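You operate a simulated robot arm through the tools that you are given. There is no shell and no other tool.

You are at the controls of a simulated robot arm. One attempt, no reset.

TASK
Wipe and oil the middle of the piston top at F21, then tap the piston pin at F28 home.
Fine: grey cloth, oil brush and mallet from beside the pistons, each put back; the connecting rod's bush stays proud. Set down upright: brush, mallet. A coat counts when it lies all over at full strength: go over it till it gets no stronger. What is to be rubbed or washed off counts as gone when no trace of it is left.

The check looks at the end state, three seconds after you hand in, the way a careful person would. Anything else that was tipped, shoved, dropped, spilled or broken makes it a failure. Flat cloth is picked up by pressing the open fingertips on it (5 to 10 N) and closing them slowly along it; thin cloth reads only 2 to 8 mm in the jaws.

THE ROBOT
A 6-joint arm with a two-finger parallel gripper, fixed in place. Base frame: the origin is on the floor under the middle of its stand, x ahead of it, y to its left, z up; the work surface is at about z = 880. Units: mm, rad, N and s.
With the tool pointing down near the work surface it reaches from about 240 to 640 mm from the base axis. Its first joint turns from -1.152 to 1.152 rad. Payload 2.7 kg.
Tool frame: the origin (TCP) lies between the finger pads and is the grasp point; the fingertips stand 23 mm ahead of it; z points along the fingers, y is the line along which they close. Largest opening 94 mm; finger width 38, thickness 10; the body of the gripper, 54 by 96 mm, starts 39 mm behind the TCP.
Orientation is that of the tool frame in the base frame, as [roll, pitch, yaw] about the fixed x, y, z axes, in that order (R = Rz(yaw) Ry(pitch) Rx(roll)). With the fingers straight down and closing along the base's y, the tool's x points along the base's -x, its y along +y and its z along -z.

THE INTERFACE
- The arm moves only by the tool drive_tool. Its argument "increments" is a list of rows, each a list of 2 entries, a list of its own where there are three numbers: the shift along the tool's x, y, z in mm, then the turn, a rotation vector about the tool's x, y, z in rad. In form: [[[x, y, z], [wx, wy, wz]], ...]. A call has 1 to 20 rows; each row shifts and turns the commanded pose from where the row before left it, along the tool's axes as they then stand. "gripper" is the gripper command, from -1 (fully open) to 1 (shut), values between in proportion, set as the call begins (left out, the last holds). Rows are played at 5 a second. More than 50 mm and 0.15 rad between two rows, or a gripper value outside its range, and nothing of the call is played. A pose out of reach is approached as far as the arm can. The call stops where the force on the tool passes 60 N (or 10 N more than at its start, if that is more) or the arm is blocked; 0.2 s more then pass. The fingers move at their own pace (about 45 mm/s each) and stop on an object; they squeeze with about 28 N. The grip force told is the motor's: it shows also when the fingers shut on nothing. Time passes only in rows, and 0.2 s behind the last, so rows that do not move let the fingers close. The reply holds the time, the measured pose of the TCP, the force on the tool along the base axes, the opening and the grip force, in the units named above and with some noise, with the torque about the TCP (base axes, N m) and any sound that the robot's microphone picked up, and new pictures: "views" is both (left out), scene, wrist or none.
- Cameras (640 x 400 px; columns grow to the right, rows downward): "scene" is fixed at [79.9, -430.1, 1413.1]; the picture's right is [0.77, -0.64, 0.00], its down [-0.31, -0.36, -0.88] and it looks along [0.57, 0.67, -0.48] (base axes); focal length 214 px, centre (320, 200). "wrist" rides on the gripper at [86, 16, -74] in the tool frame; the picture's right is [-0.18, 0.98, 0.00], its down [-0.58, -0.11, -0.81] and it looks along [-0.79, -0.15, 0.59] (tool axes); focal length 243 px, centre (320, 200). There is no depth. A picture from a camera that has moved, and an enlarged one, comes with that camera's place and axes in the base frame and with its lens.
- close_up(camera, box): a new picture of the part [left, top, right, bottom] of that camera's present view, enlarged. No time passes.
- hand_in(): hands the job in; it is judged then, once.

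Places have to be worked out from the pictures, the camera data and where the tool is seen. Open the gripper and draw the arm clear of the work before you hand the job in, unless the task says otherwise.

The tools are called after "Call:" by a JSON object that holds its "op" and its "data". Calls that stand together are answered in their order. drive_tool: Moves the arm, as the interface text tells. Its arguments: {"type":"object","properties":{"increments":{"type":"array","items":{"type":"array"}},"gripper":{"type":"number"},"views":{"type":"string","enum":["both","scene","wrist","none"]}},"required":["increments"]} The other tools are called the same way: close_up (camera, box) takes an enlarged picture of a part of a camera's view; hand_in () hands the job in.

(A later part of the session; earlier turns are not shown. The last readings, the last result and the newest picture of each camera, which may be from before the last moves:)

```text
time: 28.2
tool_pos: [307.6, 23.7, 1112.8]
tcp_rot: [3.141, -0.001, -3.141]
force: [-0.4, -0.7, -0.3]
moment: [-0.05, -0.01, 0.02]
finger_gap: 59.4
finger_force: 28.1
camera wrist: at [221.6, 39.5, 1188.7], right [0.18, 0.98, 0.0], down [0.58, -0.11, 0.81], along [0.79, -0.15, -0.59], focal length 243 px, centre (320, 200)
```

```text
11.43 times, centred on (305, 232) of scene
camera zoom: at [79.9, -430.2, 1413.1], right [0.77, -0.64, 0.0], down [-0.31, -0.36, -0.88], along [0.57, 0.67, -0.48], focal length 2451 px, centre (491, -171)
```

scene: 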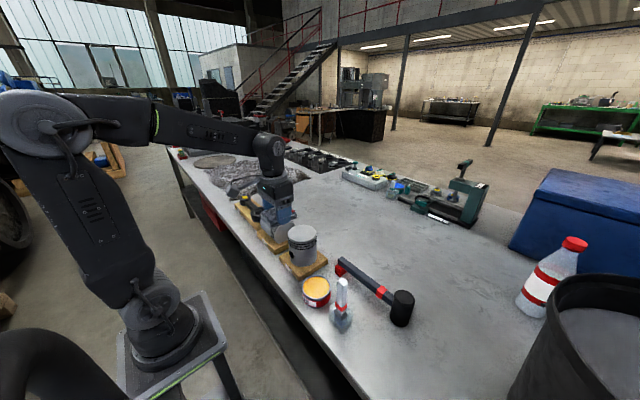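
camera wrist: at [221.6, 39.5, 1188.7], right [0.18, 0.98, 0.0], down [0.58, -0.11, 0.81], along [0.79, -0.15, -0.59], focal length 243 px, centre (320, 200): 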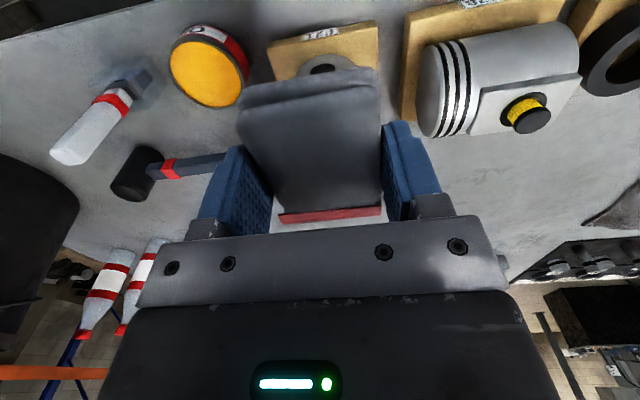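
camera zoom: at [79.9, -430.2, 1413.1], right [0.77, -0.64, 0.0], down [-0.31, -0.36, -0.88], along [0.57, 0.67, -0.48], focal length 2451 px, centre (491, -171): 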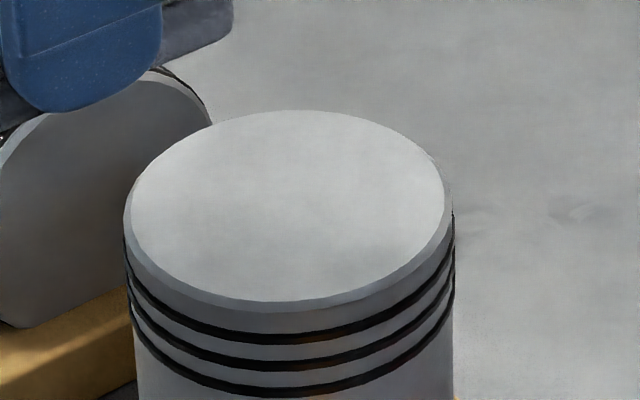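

The crown looks clean from here. I zoom harder to check for faint remains.

Call:
{"op": "close_up", "data": {"camera": "scene", "box": [290, 222, 320, 242]}}

Call:
{"op": "close_up", "data": {"camera": "scene", "box": [296, 230, 312, 240]}}

```text
16.00 times, centred on (305, 232) of scene
camera zoom: at [79.9, -430.2, 1413.1], right [0.77, -0.64, 0.0], down [-0.31, -0.36, -0.88], along [0.57, 0.67, -0.48], focal length 3432 px, centre (560, -312)
```

zoom: 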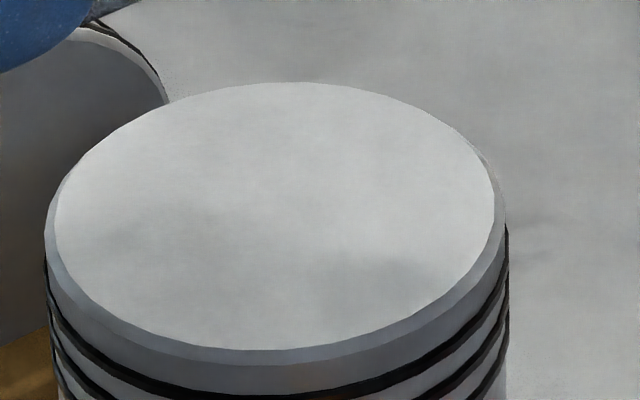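

```text
16.00 times, centred on (304, 235) of scene
camera zoom: at [79.9, -430.2, 1413.1], right [0.77, -0.64, 0.0], down [-0.31, -0.36, -0.88], along [0.57, 0.67, -0.48], focal length 3432 px, centre (576, -360)
```

zoom: 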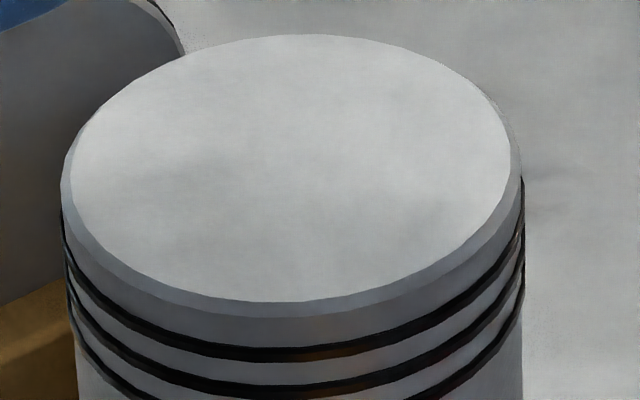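

It looks clean, but there may be a very faint shade toward the −y edge and the press faded during the y strokes; I return for a second, slightly firmer pass centred at (386,18).

Call:
{"op": "drive_tool", "data": {"increments": [[[-40, -3, 10], [0, 0, 0]], [[-37, -3, 20], [0, 0, 0]], [[0, 0, 30], [0, 0, 0]], [[0, 0, 12], [0, 0, 0]], [[0, 0, 6], [0, 0, 0]], [[0, 0, 2.5], [0, 0, 0]], [[0, 0, 0], [0, 0, 0]]], "views": "none"}}

```text
time: 29.8
tool_pos: [385.2, 17.0, 1034.4]
tcp_rot: [-3.14, 0.003, 3.141]
force: [-5.4, 3.7, 18.9]
moment: [-0.44, 0.24, -0.14]
finger_gap: 59.5
finger_force: 27.6
```

Contact at ~19 N, centred at (385,17). I run x and y strokes covering the whole patch.

Call:
{"op": "drive_tool", "data": {"increments": [[[-7, 0, 0], [0, 0, 0]], [[-7, 0, 0], [0, 0, 0]], [[7, 0, 0], [0, 0, 0]], [[7, 0, 0], [0, 0, 0]], [[7, 0, 0], [0, 0, 0]], [[7, 0, 0], [0, 0, 0]], [[-7, 0, 0], [0, 0, 0]], [[-7, 0, 0], [0, 0, 0]], [[0, -7, 0], [0, 0, 0]], [[0, -7, 0], [0, 0, 0]], [[0, 7, 0], [0, 0, 0]], [[0, 7, 0], [0, 0, 0]], [[0, 7, 0], [0, 0, 0]], [[0, 7, 0], [0, 0, 0]], [[0, -7, 0], [0, 0, 0]], [[0, -7, 0], [0, 0, 0]], [[0, 0, 0], [0, 0, 0]]], "views": "none"}}

```text
time: 33.4
tool_pos: [385.8, 15.3, 1033.4]
tcp_rot: [3.14, 0.0, -3.141]
force: [0.2, 3.9, 8.8]
moment: [-0.08, -0.22, 0.08]
finger_gap: 59.6
finger_force: 28.0
```

Contact was kept (8.8 N). I do x strokes offset toward both y edges as well, then lift and move clear to inspect.

Call:
{"op": "drive_tool", "data": {"increments": [[[0, -6, 0.4], [0, 0, 0]], [[0, -6, 0], [0, 0, 0]], [[-7, 0, 0], [0, 0, 0]], [[-7, 0, 0], [0, 0, 0]], [[7, 0, 0], [0, 0, 0]], [[7, 0, 0], [0, 0, 0]], [[7, 0, 0], [0, 0, 0]], [[7, 0, 0], [0, 0, 0]], [[0, 8, 0], [0, 0, 0]], [[0, 8, 0], [0, 0, 0]], [[0, 8, 0], [0, 0, 0]], [[-7, 0, 0], [0, 0, 0]], [[-7, 0, 0], [0, 0, 0]], [[-7, 0, 0], [0, 0, 0]], [[-7, 0, 0], [0, 0, 0]], [[0, -6, 0], [0, 0, 0]], [[0, -6, 0], [0, 0, 0]], [[7, 0, 0], [0, 0, 0]], [[7, 0, 0], [0, 0, 0]], [[0, 0, 0], [0, 0, 0]]], "views": "none"}}

Call:
{"op": "drive_tool", "data": {"increments": [[[0, 0, -20], [0, 0, 0]], [[0, 0, -30], [0, 0, 0]], [[10, -10, -30], [0, 0, 0]], [[10, -40, 0], [0, 0, 0]], [[10, -45, 0], [0, 0, 0]], [[10, -45, 0], [0, 0, 0]], [[0, 0, 0], [0, 0, 0]]], "views": "both"}}

Call:
{"op": "close_up", "data": {"camera": "scene", "box": [290, 222, 320, 242]}}

Call:
{"op": "close_up", "data": {"camera": "wrist", "box": [360, 0, 640, 160]}}

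```text
time: 37.6
tool_pos: [385.7, 16.4, 1033.8]
tcp_rot: [-3.141, 0.0, -3.141]
force: [3.7, -1.9, 7.3]
moment: [-0.17, -0.34, -0.02]
finger_gap: 59.7
finger_force: 27.6
```

```text
time: 39.2
tool_pos: [346.6, -121.4, 1114.6]
tcp_rot: [-3.141, 0.0, -3.14]
force: [0.2, 0.6, -0.9]
moment: [0.0, -0.01, 0.0]
finger_gap: 59.3
finger_force: 28.4
camera wrist: at [259.2, -106.0, 1189.6], right [0.18, 0.98, 0.0], down [0.58, -0.11, 0.81], along [0.79, -0.15, -0.59], focal length 243 px, centre (320, 200)
```

scene: 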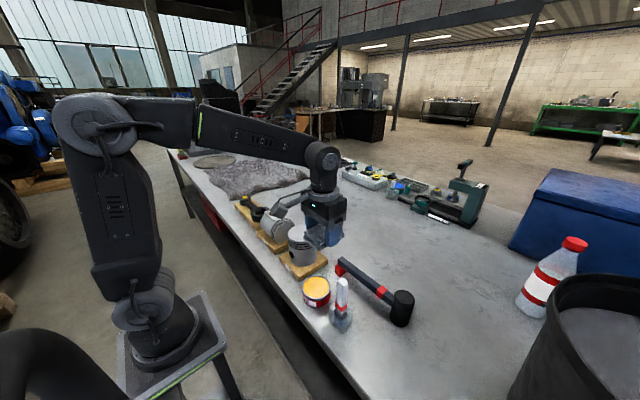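
wrist: 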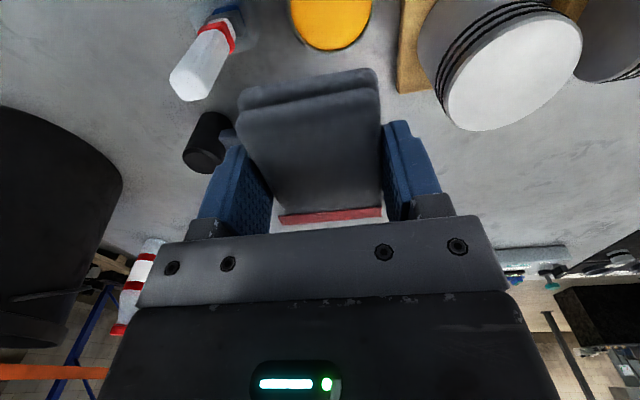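

```text
16.00 times, centred on (305, 232) of scene
camera zoom: at [79.9, -430.2, 1413.1], right [0.77, -0.64, 0.0], down [-0.31, -0.36, -0.88], along [0.57, 0.67, -0.48], focal length 3432 px, centre (560, -312)
```

zoom: 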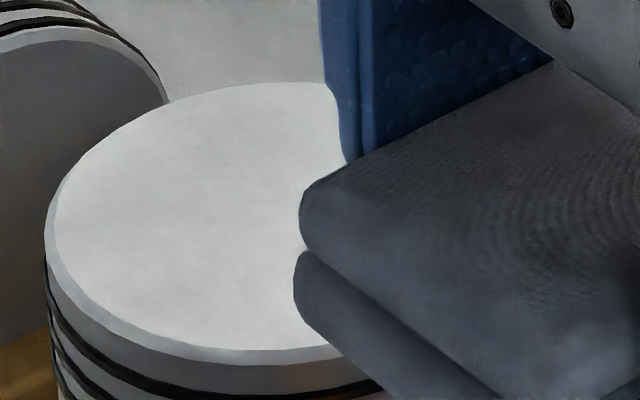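

```text
2.29 times, centred on (500, 80) of wrist
camera zoom: at [259.2, -106.0, 1189.6], right [0.18, 0.98, 0.0], down [0.58, -0.11, 0.81], along [0.79, -0.15, -0.59], focal length 555 px, centre (-91, 474)
```

zoom: 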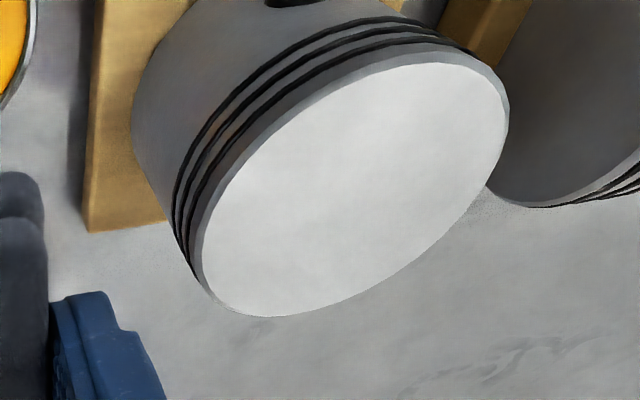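

The crown is now evenly bright with no trace left. I carry the cloth back above its home spot.

Call:
{"op": "drive_tool", "data": {"increments": [[[1, -39.4, 0], [0, 0, 0]], [[1, -39.4, 0], [0, 0, 0]], [[1, -39.4, 0], [0, 0, 0]], [[1, -39.4, 0], [0, 0, 0]], [[1, -39.4, 0], [0, 0, 0]], [[0, 0, 30], [0, 0, 0]], [[0, 0, 40], [0, 0, 0]], [[0, 0, 40], [0, 0, 0]], [[0, 0, 40], [0, 0, 0]], [[0, 0, 30], [0, 0, 0]], [[0, 0, 10], [0, 0, 0]], [[0, 0, 0], [0, 0, 0]], [[0, 0, 0], [0, 0, 0]]], "views": "both"}}

Call:
{"op": "close_up", "data": {"camera": "scene", "box": [330, 290, 440, 390]}}

```text
time: 42.0
tool_pos: [338.8, -321.1, 922.9]
tcp_rot: [-3.14, -0.001, 3.141]
force: [-0.3, 0.4, -1.3]
moment: [0.02, 0.0, -0.03]
finger_gap: 59.4
finger_force: 28.7
camera wrist: at [252.2, -305.5, 998.5], right [0.18, 0.98, 0.0], down [0.58, -0.11, 0.81], along [0.79, -0.15, -0.59], focal length 243 px, centre (320, 200)
```

scene: 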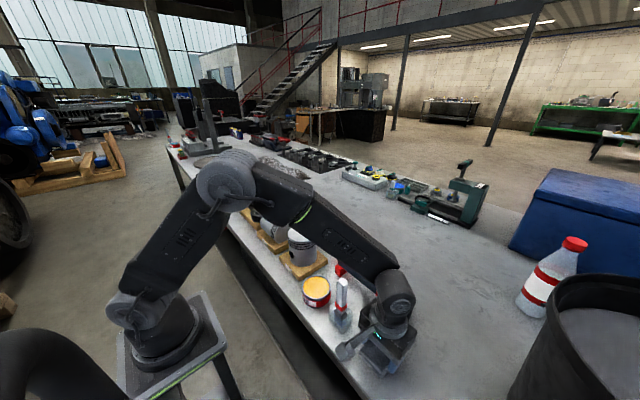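
wrist: 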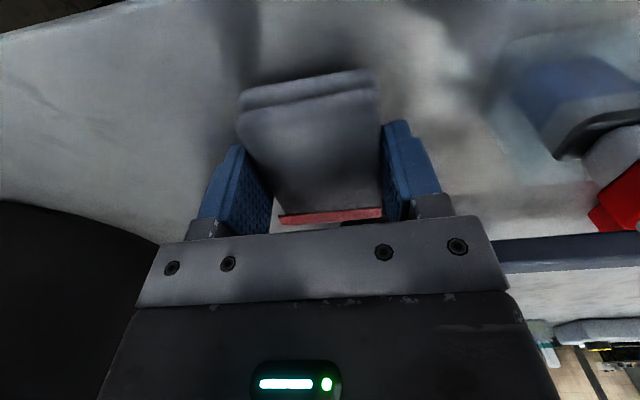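

```text
4.00 times, centred on (385, 340) of scene
camera zoom: at [79.9, -430.2, 1413.1], right [0.77, -0.64, 0.0], down [-0.31, -0.36, -0.88], along [0.57, 0.67, -0.48], focal length 858 px, centre (60, -360)
```

zoom: 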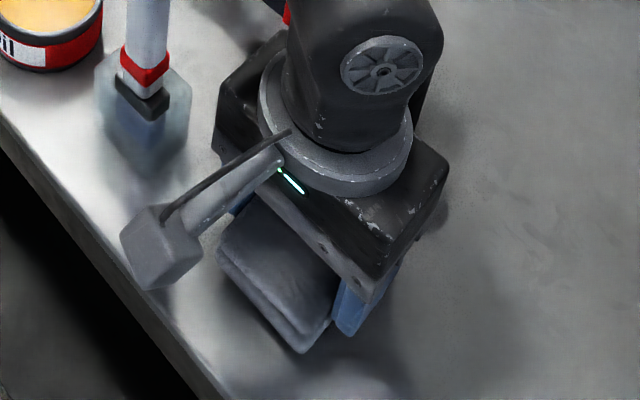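

Over the home spot with the pad ~11 mm above the table. I lower gently.

Call:
{"op": "drive_tool", "data": {"increments": [[[-1, 0, 5], [0, 0, 0]], [[0, 0, 3], [0, 0, 0]], [[0, 0, 1], [0, 0, 0]], [[0, 0, 0], [0, 0, 0]]], "views": "none"}}

```text
time: 43.0
tool_pos: [341.1, -321.5, 915.2]
tcp_rot: [-3.141, 0.0, -3.141]
force: [-0.5, -0.6, 0.2]
moment: [-0.01, 0.0, -0.02]
finger_gap: 59.2
finger_force: 27.9
```

Call:
{"op": "drive_tool", "data": {"increments": [[[0, 0, 1.5], [0, 0, 0]], [[0, 0, 0.8], [0, 0, 0]], [[0, 0, 0], [0, 0, 0]]], "views": "none"}}

```text
time: 43.8
tool_pos: [340.4, -321.8, 912.8]
tcp_rot: [3.141, 0.0, -3.141]
force: [-0.2, -0.5, -0.9]
moment: [0.02, -0.01, -0.01]
finger_gap: 59.7
finger_force: 28.4
```

Not yet in contact; I lower a little further.

Call:
{"op": "drive_tool", "data": {"increments": [[[0, 0, 0.8], [0, 0, 0]], [[0, 0, 0.6], [0, 0, 0]], [[0, 0, 0], [0, 0, 0]]], "views": "none"}}

```text
time: 44.6
tool_pos: [340.9, -320.4, 910.4]
tcp_rot: [3.141, -0.001, 3.141]
force: [-0.6, 0.3, -0.8]
moment: [0.0, 0.0, 0.04]
finger_gap: 59.6
finger_force: 28.7
```

Still no contact (the pad slid up a bit in the jaws while wiping). Continue lowering in sub-millimetre steps.

Call:
{"op": "drive_tool", "data": {"increments": [[[0, 0, 0.7], [0, 0, 0]], [[0, 0, 0.7], [0, 0, 0]], [[0, 0, 0], [0, 0, 0]]], "views": "none"}}

```text
time: 45.4
tool_pos: [340.3, -320.6, 909.4]
tcp_rot: [3.141, 0.0, -3.141]
force: [-0.5, -0.2, 1.2]
moment: [-0.03, -0.05, -0.01]
finger_gap: 59.3
finger_force: 27.8
```

Around first contact (1.2 N) at z≈909.4. I lower 0.6 mm more, then release slowly.

Call:
{"op": "drive_tool", "data": {"increments": [[[0, 0, 0.6], [0, 0, 0]], [[0, 0, 0], [0, 0, 0]]], "views": "none"}}

Call:
{"op": "drive_tool", "data": {"increments": [[[0, 0, 0], [0, 0, 0]], [[0, 0, 0], [0, 0, 0]]], "gripper": -0.4, "views": "none"}}

Call:
{"op": "drive_tool", "data": {"increments": [[[0, 0, 0], [0, 0, 0]], [[0, 0, 0], [0, 0, 0]], [[0, 0, -10], [0, 0, 0]], [[0, 0, -30], [0, 0, 0]], [[0, 0, -40], [0, 0, 0]], [[0, 0, -40], [0, 0, 0]], [[0, 0, 0], [0, 0, 0]]], "gripper": -1, "views": "both"}}

```text
time: 46.0
tool_pos: [340.9, -319.9, 908.9]
tcp_rot: [3.141, 0.001, -3.141]
force: [-1.9, 1.6, 4.8]
moment: [-0.21, -0.18, -0.03]
finger_gap: 59.7
finger_force: 28.3
```

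```text
time: 46.6
tool_pos: [339.7, -319.7, 907.6]
tcp_rot: [3.142, 0.002, -3.141]
force: [1.0, 0.4, 0.4]
moment: [-0.01, -0.01, 0.04]
finger_gap: 65.6
finger_force: 0.0
```

```text
time: 48.2
tool_pos: [340.2, -321.9, 1027.2]
tcp_rot: [3.14, 0.0, 3.14]
force: [-0.4, 0.9, 0.1]
moment: [-0.04, -0.01, 0.04]
finger_gap: 94.1
finger_force: 0.1
camera wrist: at [253.1, -304.8, 1102.6], right [0.18, 0.98, 0.0], down [0.58, -0.11, 0.81], along [0.79, -0.15, -0.59], focal length 243 px, centre (320, 200)
```

scene: 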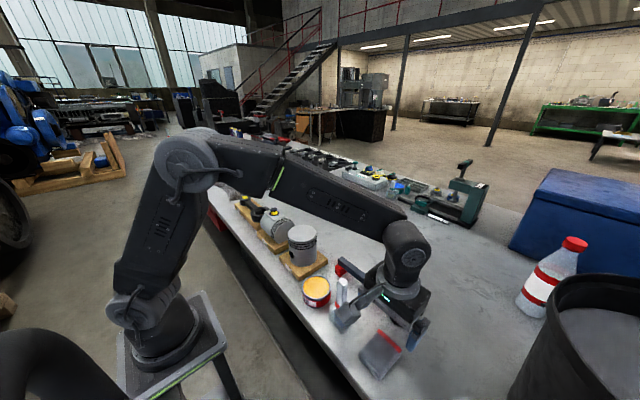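
wrist: 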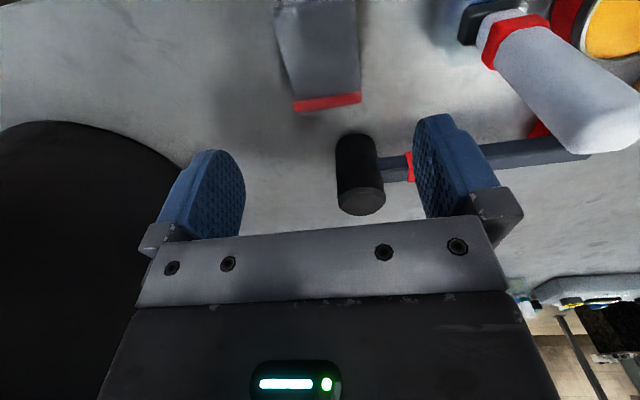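

The cloth is back in place. Now I look at the brush: I move up and back to view it from above-left.

Call:
{"op": "drive_tool", "data": {"increments": [[[0, 0, -45], [0, 0, 0]], [[20, 25, -35], [0, 0, 0]], [[20, 27, -25], [0, 0, 0]], [[20, 27, -25], [0, 0, 0]], [[20, 27, -20], [0, 0, 0]], [[0, 0, 0], [0, 0, 0]], [[0, 0, 0], [0, 0, 0]]], "views": "both"}}

Call:
{"op": "close_up", "data": {"camera": "wrist", "box": [220, 0, 460, 150]}}

Call:
{"op": "close_up", "data": {"camera": "scene", "box": [300, 265, 380, 335]}}

```text
time: 49.8
tool_pos: [263.0, -214.4, 1179.4]
tcp_rot: [-3.14, 0.0, 3.141]
force: [0.3, 0.0, 0.3]
moment: [-0.01, 0.01, -0.02]
finger_gap: 94.0
finger_force: 0.1
camera wrist: at [176.2, -199.6, 1253.9], right [0.18, 0.98, 0.0], down [0.58, -0.11, 0.81], along [0.79, -0.15, -0.59], focal length 243 px, centre (320, 200)
```

scene: 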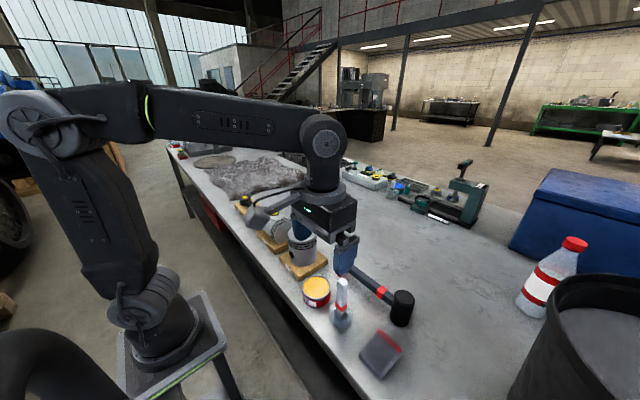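
wrist: 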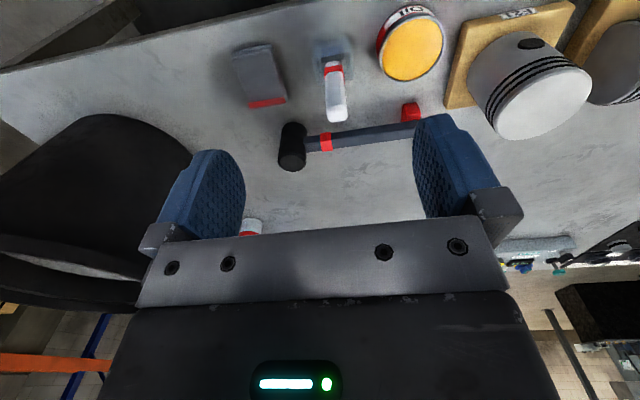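

```text
2.67 times, centred on (340, 75) of wrist
camera zoom: at [176.2, -199.6, 1253.9], right [0.18, 0.98, 0.0], down [0.58, -0.11, 0.81], along [0.79, -0.15, -0.59], focal length 647 px, centre (267, 533)
```

zoom: 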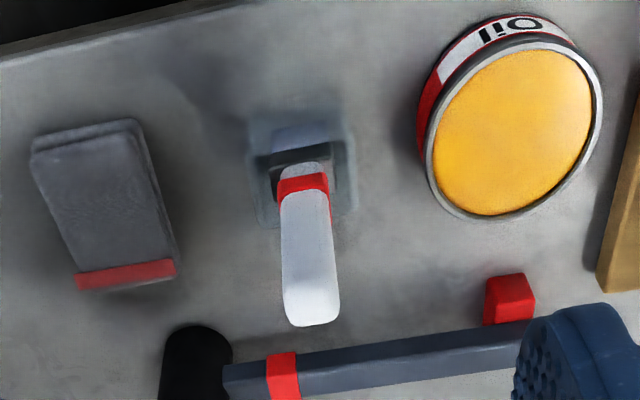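

```text
5.71 times, centred on (340, 300) of scene
camera zoom: at [79.9, -430.1, 1413.1], right [0.77, -0.64, 0.0], down [-0.31, -0.36, -0.88], along [0.57, 0.67, -0.48], focal length 1226 px, centre (206, -371)
```

zoom: 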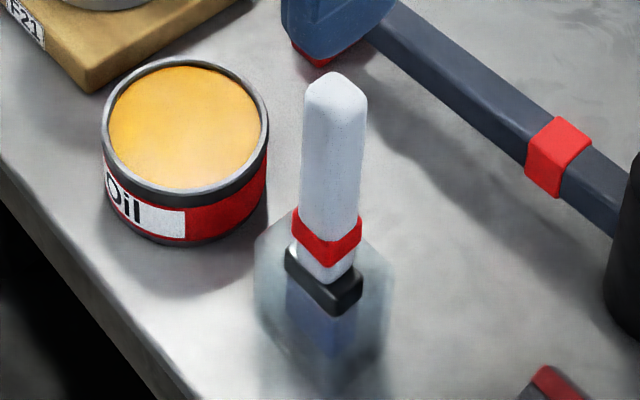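

The brush handle is a square white bar standing at about (329,−211), top z≈1032, its bristles inside a translucent holder; the oil tin is at about (337,−107), rim z≈912. I move above the brush with open jaws.

Call:
{"op": "drive_tool", "data": {"increments": [[[-22, 1.5, 0], [0, 0, 0]], [[-22, 1.5, 20], [0, 0, 0]], [[-22, 1, 30], [0, 0, 0]], [[0, 0, 10], [0, 0, 0]], [[0, 0, 0], [0, 0, 0]], [[0, 0, 0], [0, 0, 0]]], "gripper": -1, "views": "both"}}

Call:
{"op": "close_up", "data": {"camera": "wrist", "box": [200, 0, 440, 200]}}

Call:
{"op": "close_up", "data": {"camera": "scene", "box": [300, 240, 380, 335]}}

```text
time: 51.2
tool_pos: [328.2, -211.2, 1117.6]
tcp_rot: [3.142, -0.002, -3.14]
force: [1.0, -0.4, -0.3]
moment: [0.01, 0.04, 0.01]
finger_gap: 94.2
finger_force: 0.1
camera wrist: at [241.0, -195.4, 1192.5], right [0.18, 0.98, 0.0], down [0.58, -0.11, 0.81], along [0.79, -0.15, -0.59], focal length 243 px, centre (320, 200)
```

scene: 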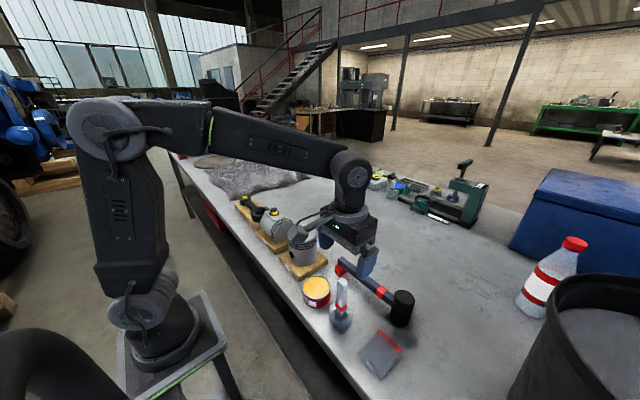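
wrist: 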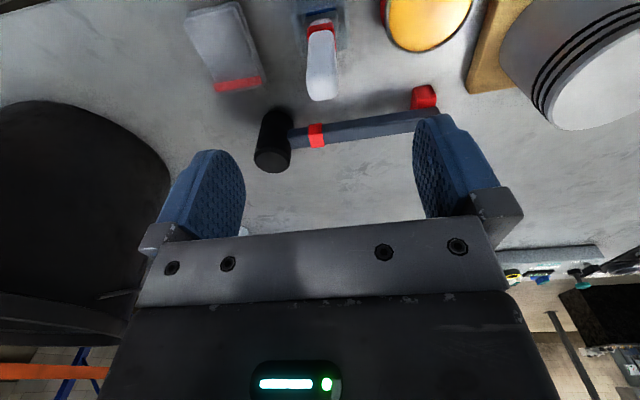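

```text
2.00 times, centred on (320, 100) of wrist
camera zoom: at [241.0, -195.4, 1192.5], right [0.18, 0.98, 0.0], down [0.58, -0.11, 0.81], along [0.79, -0.15, -0.59], focal length 485 px, centre (320, 400)
```

zoom: 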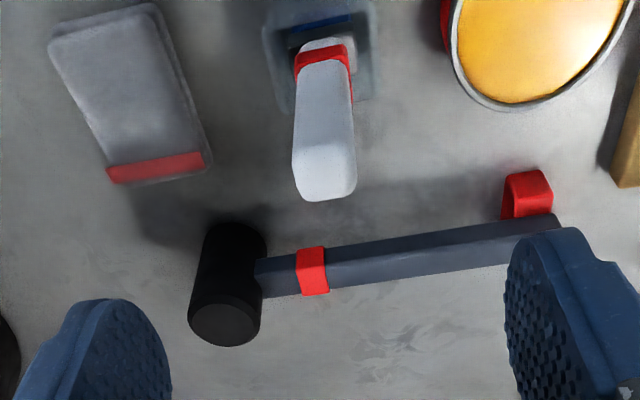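

```text
4.21 times, centred on (340, 288) of scene
camera zoom: at [79.9, -430.1, 1413.1], right [0.77, -0.64, 0.0], down [-0.31, -0.36, -0.88], along [0.57, 0.67, -0.48], focal length 903 px, centre (236, -168)
```

zoom: 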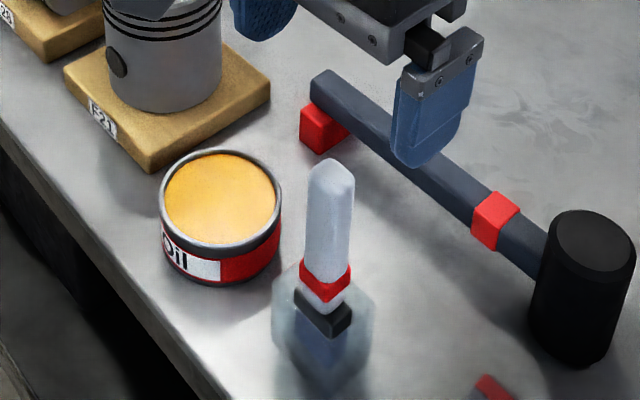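

Alignment is good: the handle lies between the jaws. I descend to TCP z≈1004 so the handle end stays below the palm.

Call:
{"op": "drive_tool", "data": {"increments": [[[-0.5, 0.4, 35], [0, 0, 0]], [[0, 0, 35], [0, 0, 0]], [[0, 0, 25], [0, 0, 0]], [[0, 0, 12], [0, 0, 0]], [[0, 0, 6], [0, 0, 0]], [[0, 0, 0], [0, 0, 0]]], "gripper": -1, "views": "both"}}

Call:
{"op": "close_up", "data": {"camera": "wrist", "box": [170, 0, 490, 240]}}

Call:
{"op": "close_up", "data": {"camera": "scene", "box": [300, 240, 400, 345]}}

```text
time: 52.6
tool_pos: [326.9, -211.6, 1005.5]
tcp_rot: [3.141, 0.0, 3.141]
force: [0.1, 0.2, -0.2]
moment: [-0.05, -0.01, 0.0]
finger_gap: 94.0
finger_force: 0.1
camera wrist: at [239.8, -194.8, 1081.2], right [0.18, 0.98, 0.0], down [0.58, -0.11, 0.81], along [0.79, -0.15, -0.59], focal length 243 px, centre (320, 200)
```

scene: 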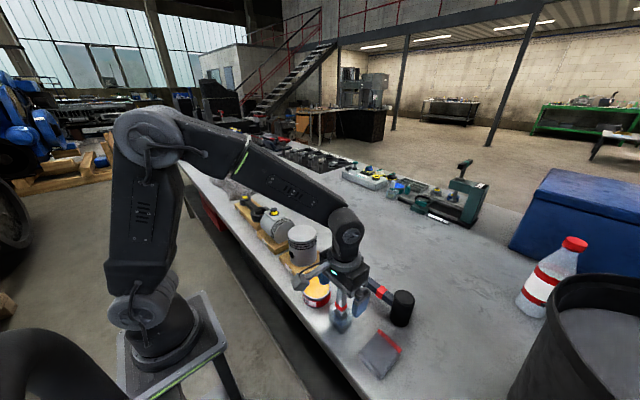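
wrist: 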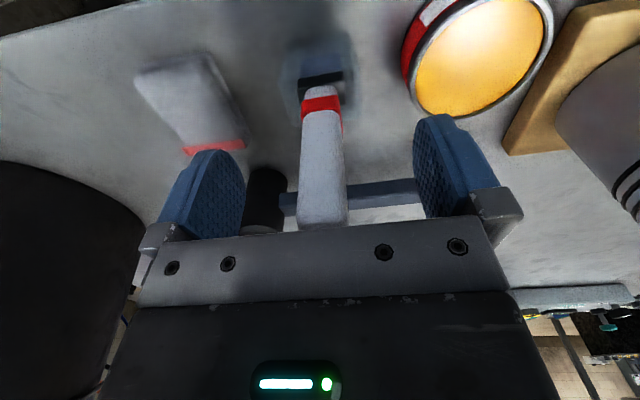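

```text
1.67 times, centred on (330, 120) of wrist
camera zoom: at [239.8, -194.8, 1081.2], right [0.18, 0.98, 0.0], down [0.58, -0.11, 0.81], along [0.79, -0.15, -0.59], focal length 404 px, centre (303, 333)
```

zoom: 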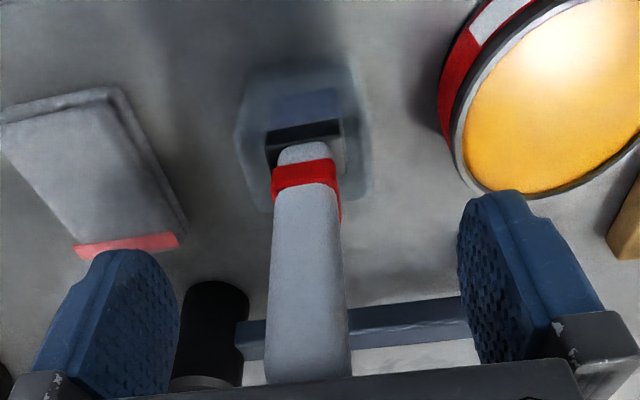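

```text
3.81 times, centred on (350, 292) of scene
camera zoom: at [79.9, -430.2, 1413.1], right [0.77, -0.64, 0.0], down [-0.31, -0.36, -0.88], along [0.57, 0.67, -0.48], focal length 817 px, centre (206, -152)
```

zoom: 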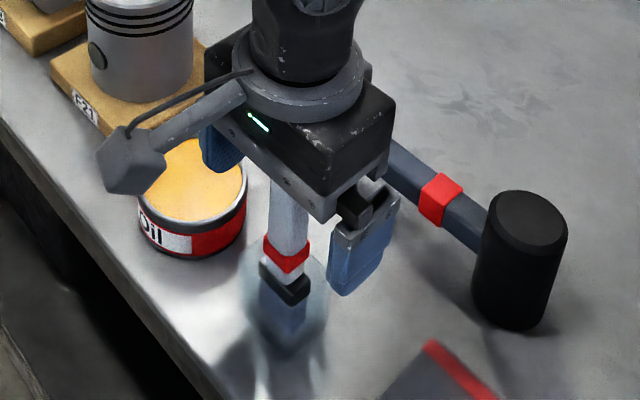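

The handle's centre appears at y≈−209.5, about 1–2 mm to +y of the TCP. I nudge +1.3 mm and close gently on the handle.

Call:
{"op": "drive_tool", "data": {"increments": [[[-1, 1.3, 0], [0, 0, 0]], [[0, 0, 0], [0, 0, 0]]], "gripper": 0.1, "views": "none"}}

Call:
{"op": "drive_tool", "data": {"increments": [[[0, 0, 0], [0, 0, 0]], [[0, 0, 0], [0, 0, 0]]], "gripper": 0.3, "views": "wrist"}}

```text
time: 53.2
tool_pos: [329.8, -209.9, 1006.8]
tcp_rot: [-3.141, 0.0, 3.141]
force: [0.0, 1.0, -0.2]
moment: [-0.03, -0.01, 0.0]
finger_gap: 42.2
finger_force: 0.0
```

```text
time: 53.8
tool_pos: [328.2, -208.5, 1006.1]
tcp_rot: [3.14, 0.002, -3.141]
force: [0.0, 0.1, -1.2]
moment: [-0.01, 0.0, 0.03]
finger_gap: 33.1
finger_force: 0.1
camera wrist: at [241.4, -193.5, 1081.3], right [0.18, 0.98, 0.0], down [0.58, -0.11, 0.81], along [0.79, -0.15, -0.59], focal length 243 px, centre (320, 200)
```

wrist: 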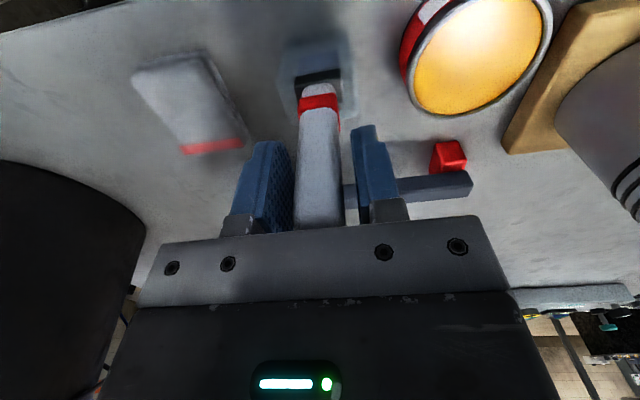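

The jaws are nearly symmetric around the handle. I close fully onto it.

Call:
{"op": "drive_tool", "data": {"increments": [[[0, -0.5, 0], [0, 0, 0]], [[0, 0, 0], [0, 0, 0]]], "gripper": 0.45, "views": "none"}}

Call:
{"op": "drive_tool", "data": {"increments": [[[0, 0, 0], [0, 0, 0]], [[0, 0, 0], [0, 0, 0]]], "gripper": 0.9, "views": "wrist"}}

```text
time: 54.4
tool_pos: [327.9, -209.3, 1005.0]
tcp_rot: [3.141, -0.001, 3.14]
force: [1.0, 0.0, 0.1]
moment: [-0.02, 0.03, 0.01]
finger_gap: 25.8
finger_force: 0.1
```

```text
time: 55.0
tool_pos: [329.6, -209.7, 1006.0]
tcp_rot: [-3.14, 0.001, -3.141]
force: [-0.1, 0.9, -0.2]
moment: [0.01, -0.04, 0.0]
finger_gap: 21.8
finger_force: 27.8
camera wrist: at [241.5, -193.8, 1080.9], right [0.18, 0.98, 0.0], down [0.58, -0.11, 0.81], along [0.79, -0.15, -0.59], focal length 243 px, centre (320, 200)
```

wrist: 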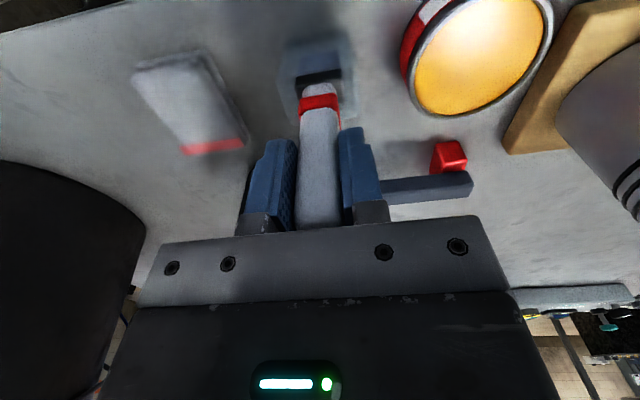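

Gripped at 21.8 mm, 28 N. Brush home (commanded) ≈ (329.5,−210.1,1004.8). I lift straight up out of the translucent holder.

Call:
{"op": "drive_tool", "data": {"increments": [[[0, 0, -5], [0, 0, 0]], [[0, 0, -10], [0, 0, 0]], [[0, 0, -15], [0, 0, 0]], [[0, 0, -20], [0, 0, 0]], [[0, 0, -25], [0, 0, 0]], [[0, 0, -25], [0, 0, 0]], [[0, 0, 0], [0, 0, 0]], [[0, 0, 0], [0, 0, 0]]], "views": "both"}}

Call:
{"op": "close_up", "data": {"camera": "scene", "box": [300, 240, 400, 345]}}

Call:
{"op": "close_up", "data": {"camera": "wrist", "box": [200, 0, 440, 160]}}

```text
time: 56.8
tool_pos: [330.5, -209.6, 1105.9]
tcp_rot: [3.142, -0.002, 3.141]
force: [0.6, 0.9, -1.5]
moment: [0.01, -0.03, 0.03]
finger_gap: 21.6
finger_force: 28.2
camera wrist: at [242.8, -193.4, 1181.5], right [0.18, 0.98, 0.0], down [0.58, -0.11, 0.81], along [0.79, -0.15, -0.59], focal length 243 px, centre (320, 200)
```

scene: 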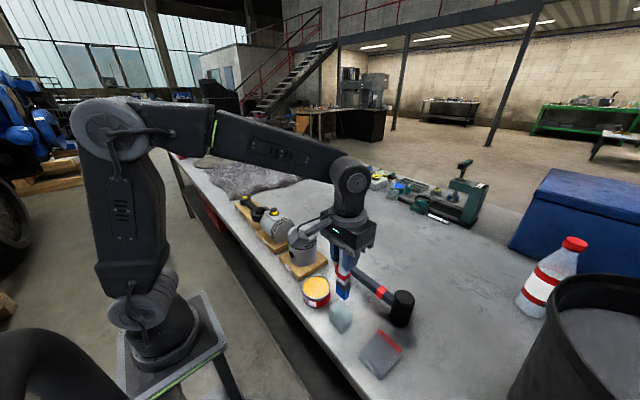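
wrist: 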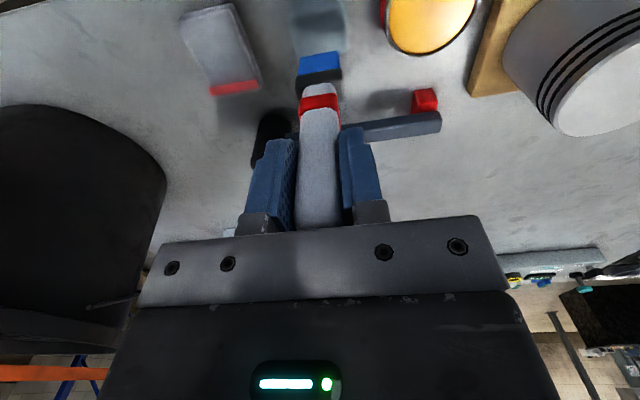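

```text
3.81 times, centred on (350, 292) of scene
camera zoom: at [79.9, -430.2, 1413.1], right [0.77, -0.64, 0.0], down [-0.31, -0.36, -0.88], along [0.57, 0.67, -0.48], focal length 817 px, centre (206, -152)
```

zoom: 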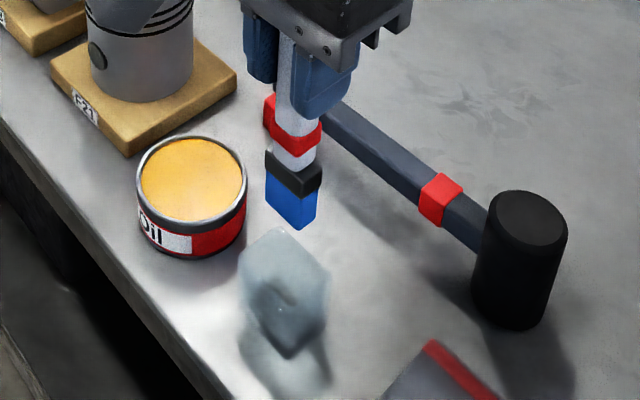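

```text
2.50 times, centred on (320, 80) of wrist
camera zoom: at [242.8, -193.4, 1181.5], right [0.18, 0.98, 0.0], down [0.58, -0.11, 0.81], along [0.79, -0.15, -0.59], focal length 606 px, centre (320, 500)
```

zoom: 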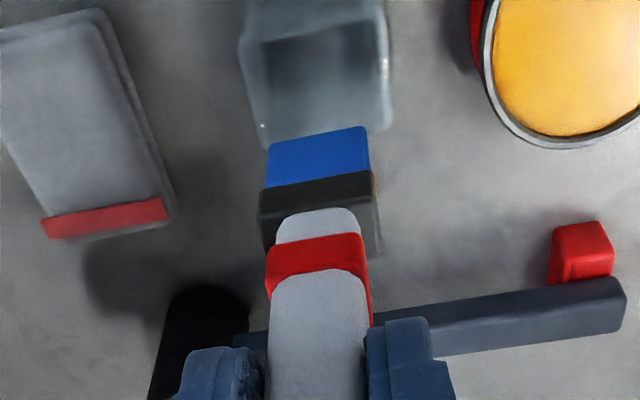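

The brush is out (blue bristles ~38 × 16 mm, tips ≈120 mm below the TCP) and the glass holder stayed put. I move over the oil tin at about (336,−107).

Call:
{"op": "drive_tool", "data": {"increments": [[[-2.2, 34, 0], [0, 0, 0]], [[-2.2, 34, 0], [0, 0, 0]], [[-2.2, 34.5, 0], [0, 0, 0]], [[0, 0, 0], [0, 0, 0]], [[0, 0, 0], [0, 0, 0]]], "views": "both"}}

Call:
{"op": "close_up", "data": {"camera": "scene", "box": [290, 230, 370, 325]}}

Call:
{"op": "close_up", "data": {"camera": "wrist", "box": [200, 0, 440, 160]}}

```text
time: 58.0
tool_pos: [333.6, -106.2, 1108.0]
tcp_rot: [-3.141, 0.001, -3.141]
force: [-0.5, 0.1, 0.3]
moment: [0.0, -0.03, 0.0]
finger_gap: 21.7
finger_force: 27.4
camera wrist: at [246.9, -90.4, 1182.3], right [0.18, 0.98, 0.0], down [0.58, -0.11, 0.81], along [0.79, -0.15, -0.59], focal length 243 px, centre (320, 200)
```

scene: 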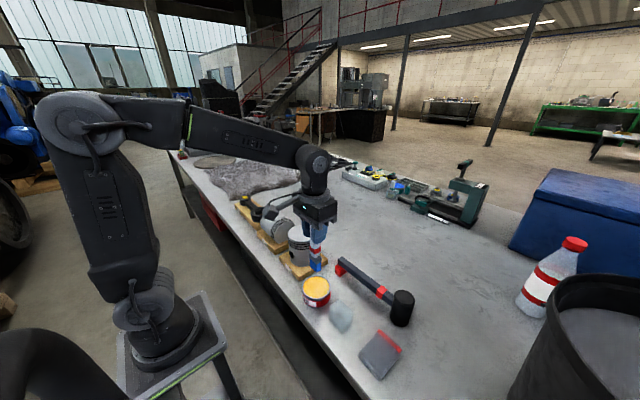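
wrist: 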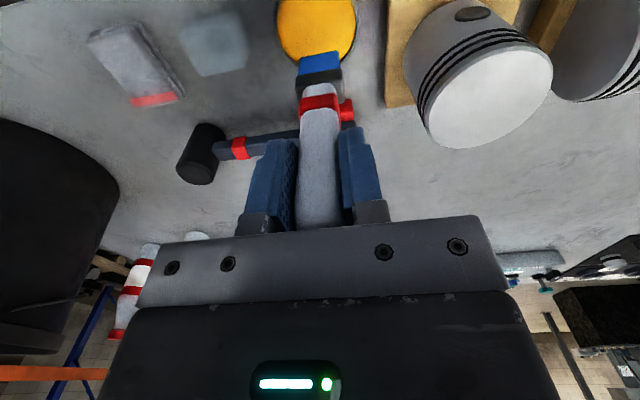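

```text
4.21 times, centred on (330, 278) of scene
camera zoom: at [80.0, -430.1, 1413.1], right [0.77, -0.64, 0.0], down [-0.31, -0.36, -0.88], along [0.57, 0.67, -0.48], focal length 903 px, centre (278, -126)
```

zoom: 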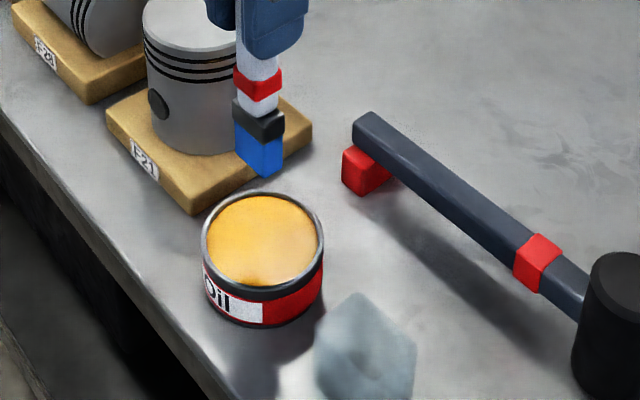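

```text
2.50 times, centred on (320, 80) of wrist
camera zoom: at [246.9, -90.4, 1182.3], right [0.18, 0.98, 0.0], down [0.58, -0.11, 0.81], along [0.79, -0.15, -0.59], focal length 606 px, centre (320, 500)
```

zoom: 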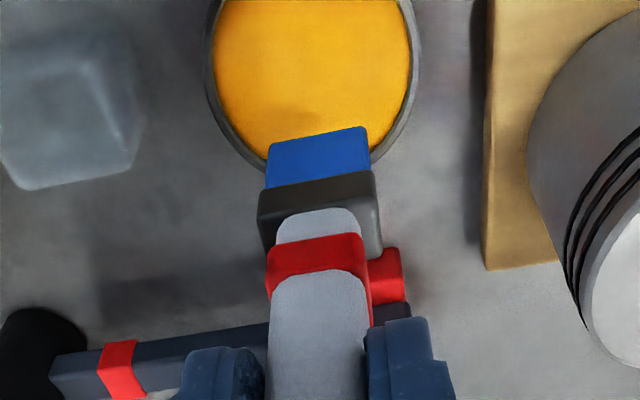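

Projection checks put the brush tip (TCP−121 mm) right over the tin centre within a few mm. I lower it into the oil to a tip height of about 895.

Call:
{"op": "drive_tool", "data": {"increments": [[[-1, -1.5, 25], [0, 0, 0]], [[0, 0, 25], [0, 0, 0]], [[0, 0, 18], [0, 0, 0]], [[0, 0, 12], [0, 0, 0]], [[0, 0, 8], [0, 0, 0]], [[0, 0, 4], [0, 0, 0]], [[0, 0, 0], [0, 0, 0]]], "views": "both"}}

Call:
{"op": "close_up", "data": {"camera": "scene", "box": [290, 250, 350, 320]}}

Call:
{"op": "close_up", "data": {"camera": "wrist", "box": [220, 0, 420, 130]}}

```text
time: 59.2
tool_pos: [339.4, -109.5, 1026.1]
tcp_rot: [-3.138, 0.015, -3.14]
force: [-1.2, 0.7, 8.6]
moment: [0.2, 0.09, 0.02]
finger_gap: 21.7
finger_force: 28.1
stopped in row 6: the force on the tool passed its limit at 71 N (the readings are from after the stop); the commanded pose is now the measured one
camera wrist: at [250.7, -93.2, 1099.1], right [0.18, 0.98, 0.0], down [0.57, -0.1, 0.82], along [0.8, -0.15, -0.58], focal length 243 px, centre (320, 200)
```

scene: 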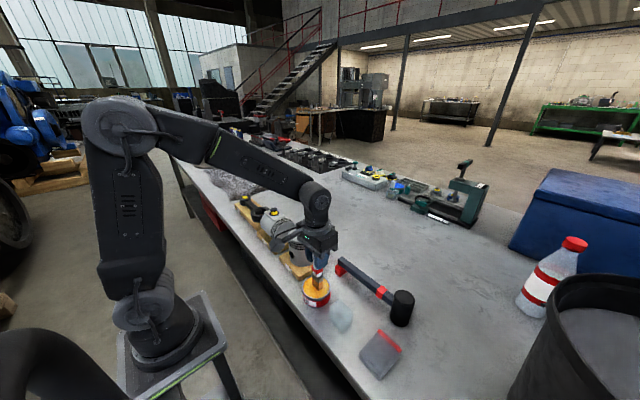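
wrist: 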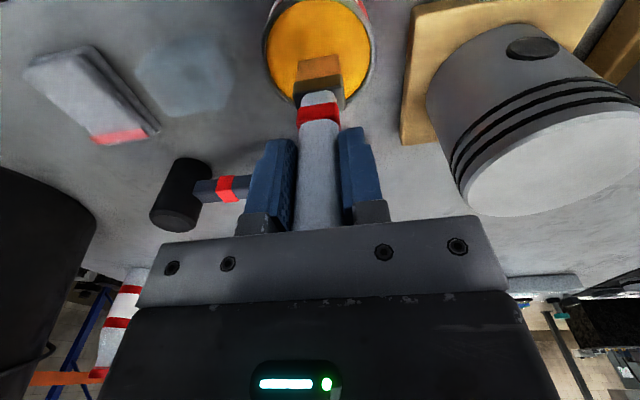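

```text
5.71 times, centred on (320, 285) of scene
camera zoom: at [79.8, -430.1, 1413.2], right [0.77, -0.64, 0.0], down [-0.31, -0.36, -0.88], along [0.57, 0.67, -0.48], focal length 1226 px, centre (320, -286)
```

zoom: 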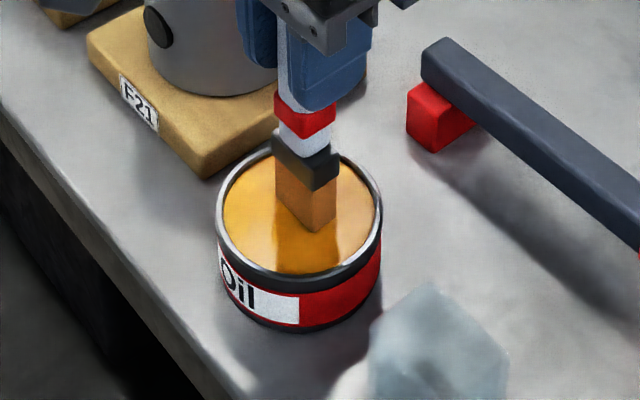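

```text
3.08 times, centred on (320, 65) of wrist
camera zoom: at [250.7, -93.2, 1099.1], right [0.18, 0.98, 0.0], down [0.57, -0.1, 0.82], along [0.8, -0.15, -0.58], focal length 746 px, centre (320, 615)
```

zoom: 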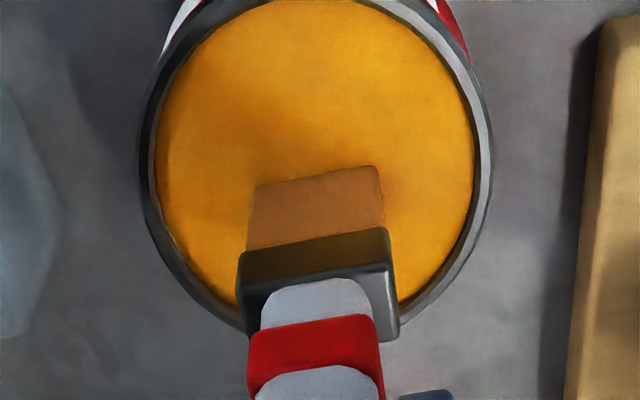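

The brush met the oil at tip z≈905 and its bristles turned amber (loaded); the arm stopped on force and is tilted by 0.015 rad. I lift gently, correcting the tilt.

Call:
{"op": "drive_tool", "data": {"increments": [[[0, 0, -3], [0, 0, 0]], [[0, 0, -5], [0, 0.015, 0]], [[0, 0, -12], [0, 0, 0]], [[0, 0, 0], [0, 0, 0]], [[0, 0, 0], [0, 0, 0]]], "views": "both"}}

Call:
{"op": "close_up", "data": {"camera": "scene", "box": [290, 240, 350, 310]}}

Call:
{"op": "close_up", "data": {"camera": "wrist", "box": [220, 0, 420, 240]}}

```text
time: 60.4
tool_pos: [336.8, -110.3, 1044.9]
tcp_rot: [-3.137, 0.0, -3.141]
force: [0.6, -0.3, -1.0]
moment: [-0.01, 0.0, 0.0]
finger_gap: 21.9
finger_force: 28.3
camera wrist: at [250.3, -93.6, 1120.1], right [0.18, 0.98, 0.0], down [0.58, -0.11, 0.81], along [0.79, -0.15, -0.59], focal length 243 px, centre (320, 200)
```

scene: 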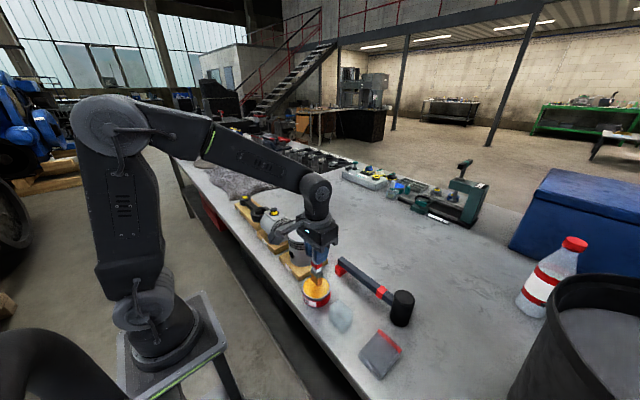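
wrist: 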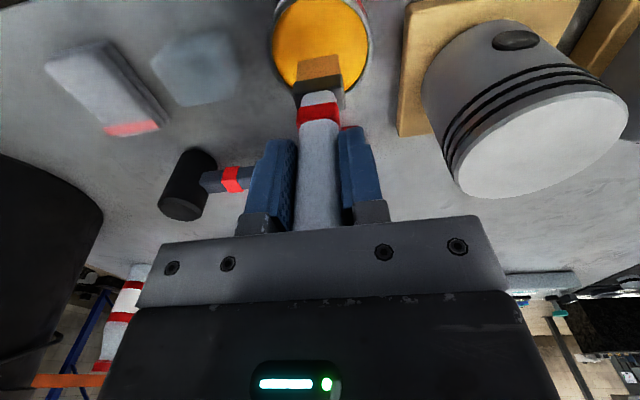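

```text
5.71 times, centred on (320, 275) of scene
camera zoom: at [80.0, -430.2, 1413.1], right [0.77, -0.64, 0.0], down [-0.31, -0.36, -0.88], along [0.57, 0.67, -0.48], focal length 1226 px, centre (320, -229)
```

zoom: 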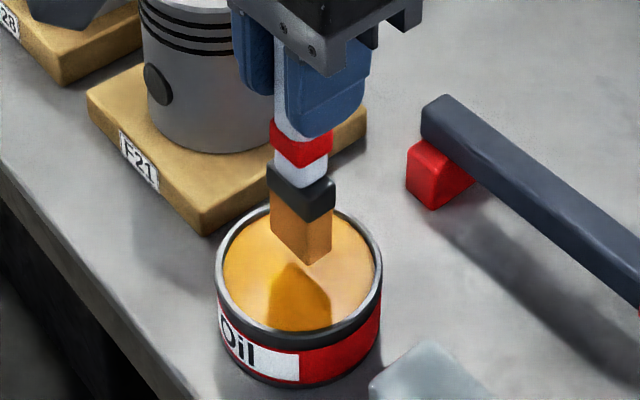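

```text
1.67 times, centred on (320, 120) of wrist
camera zoom: at [250.3, -93.6, 1120.1], right [0.18, 0.98, 0.0], down [0.58, -0.11, 0.81], along [0.79, -0.15, -0.59], focal length 404 px, centre (320, 333)
```

zoom: 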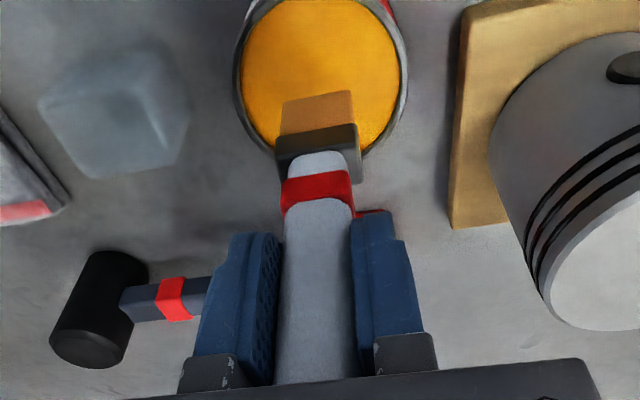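

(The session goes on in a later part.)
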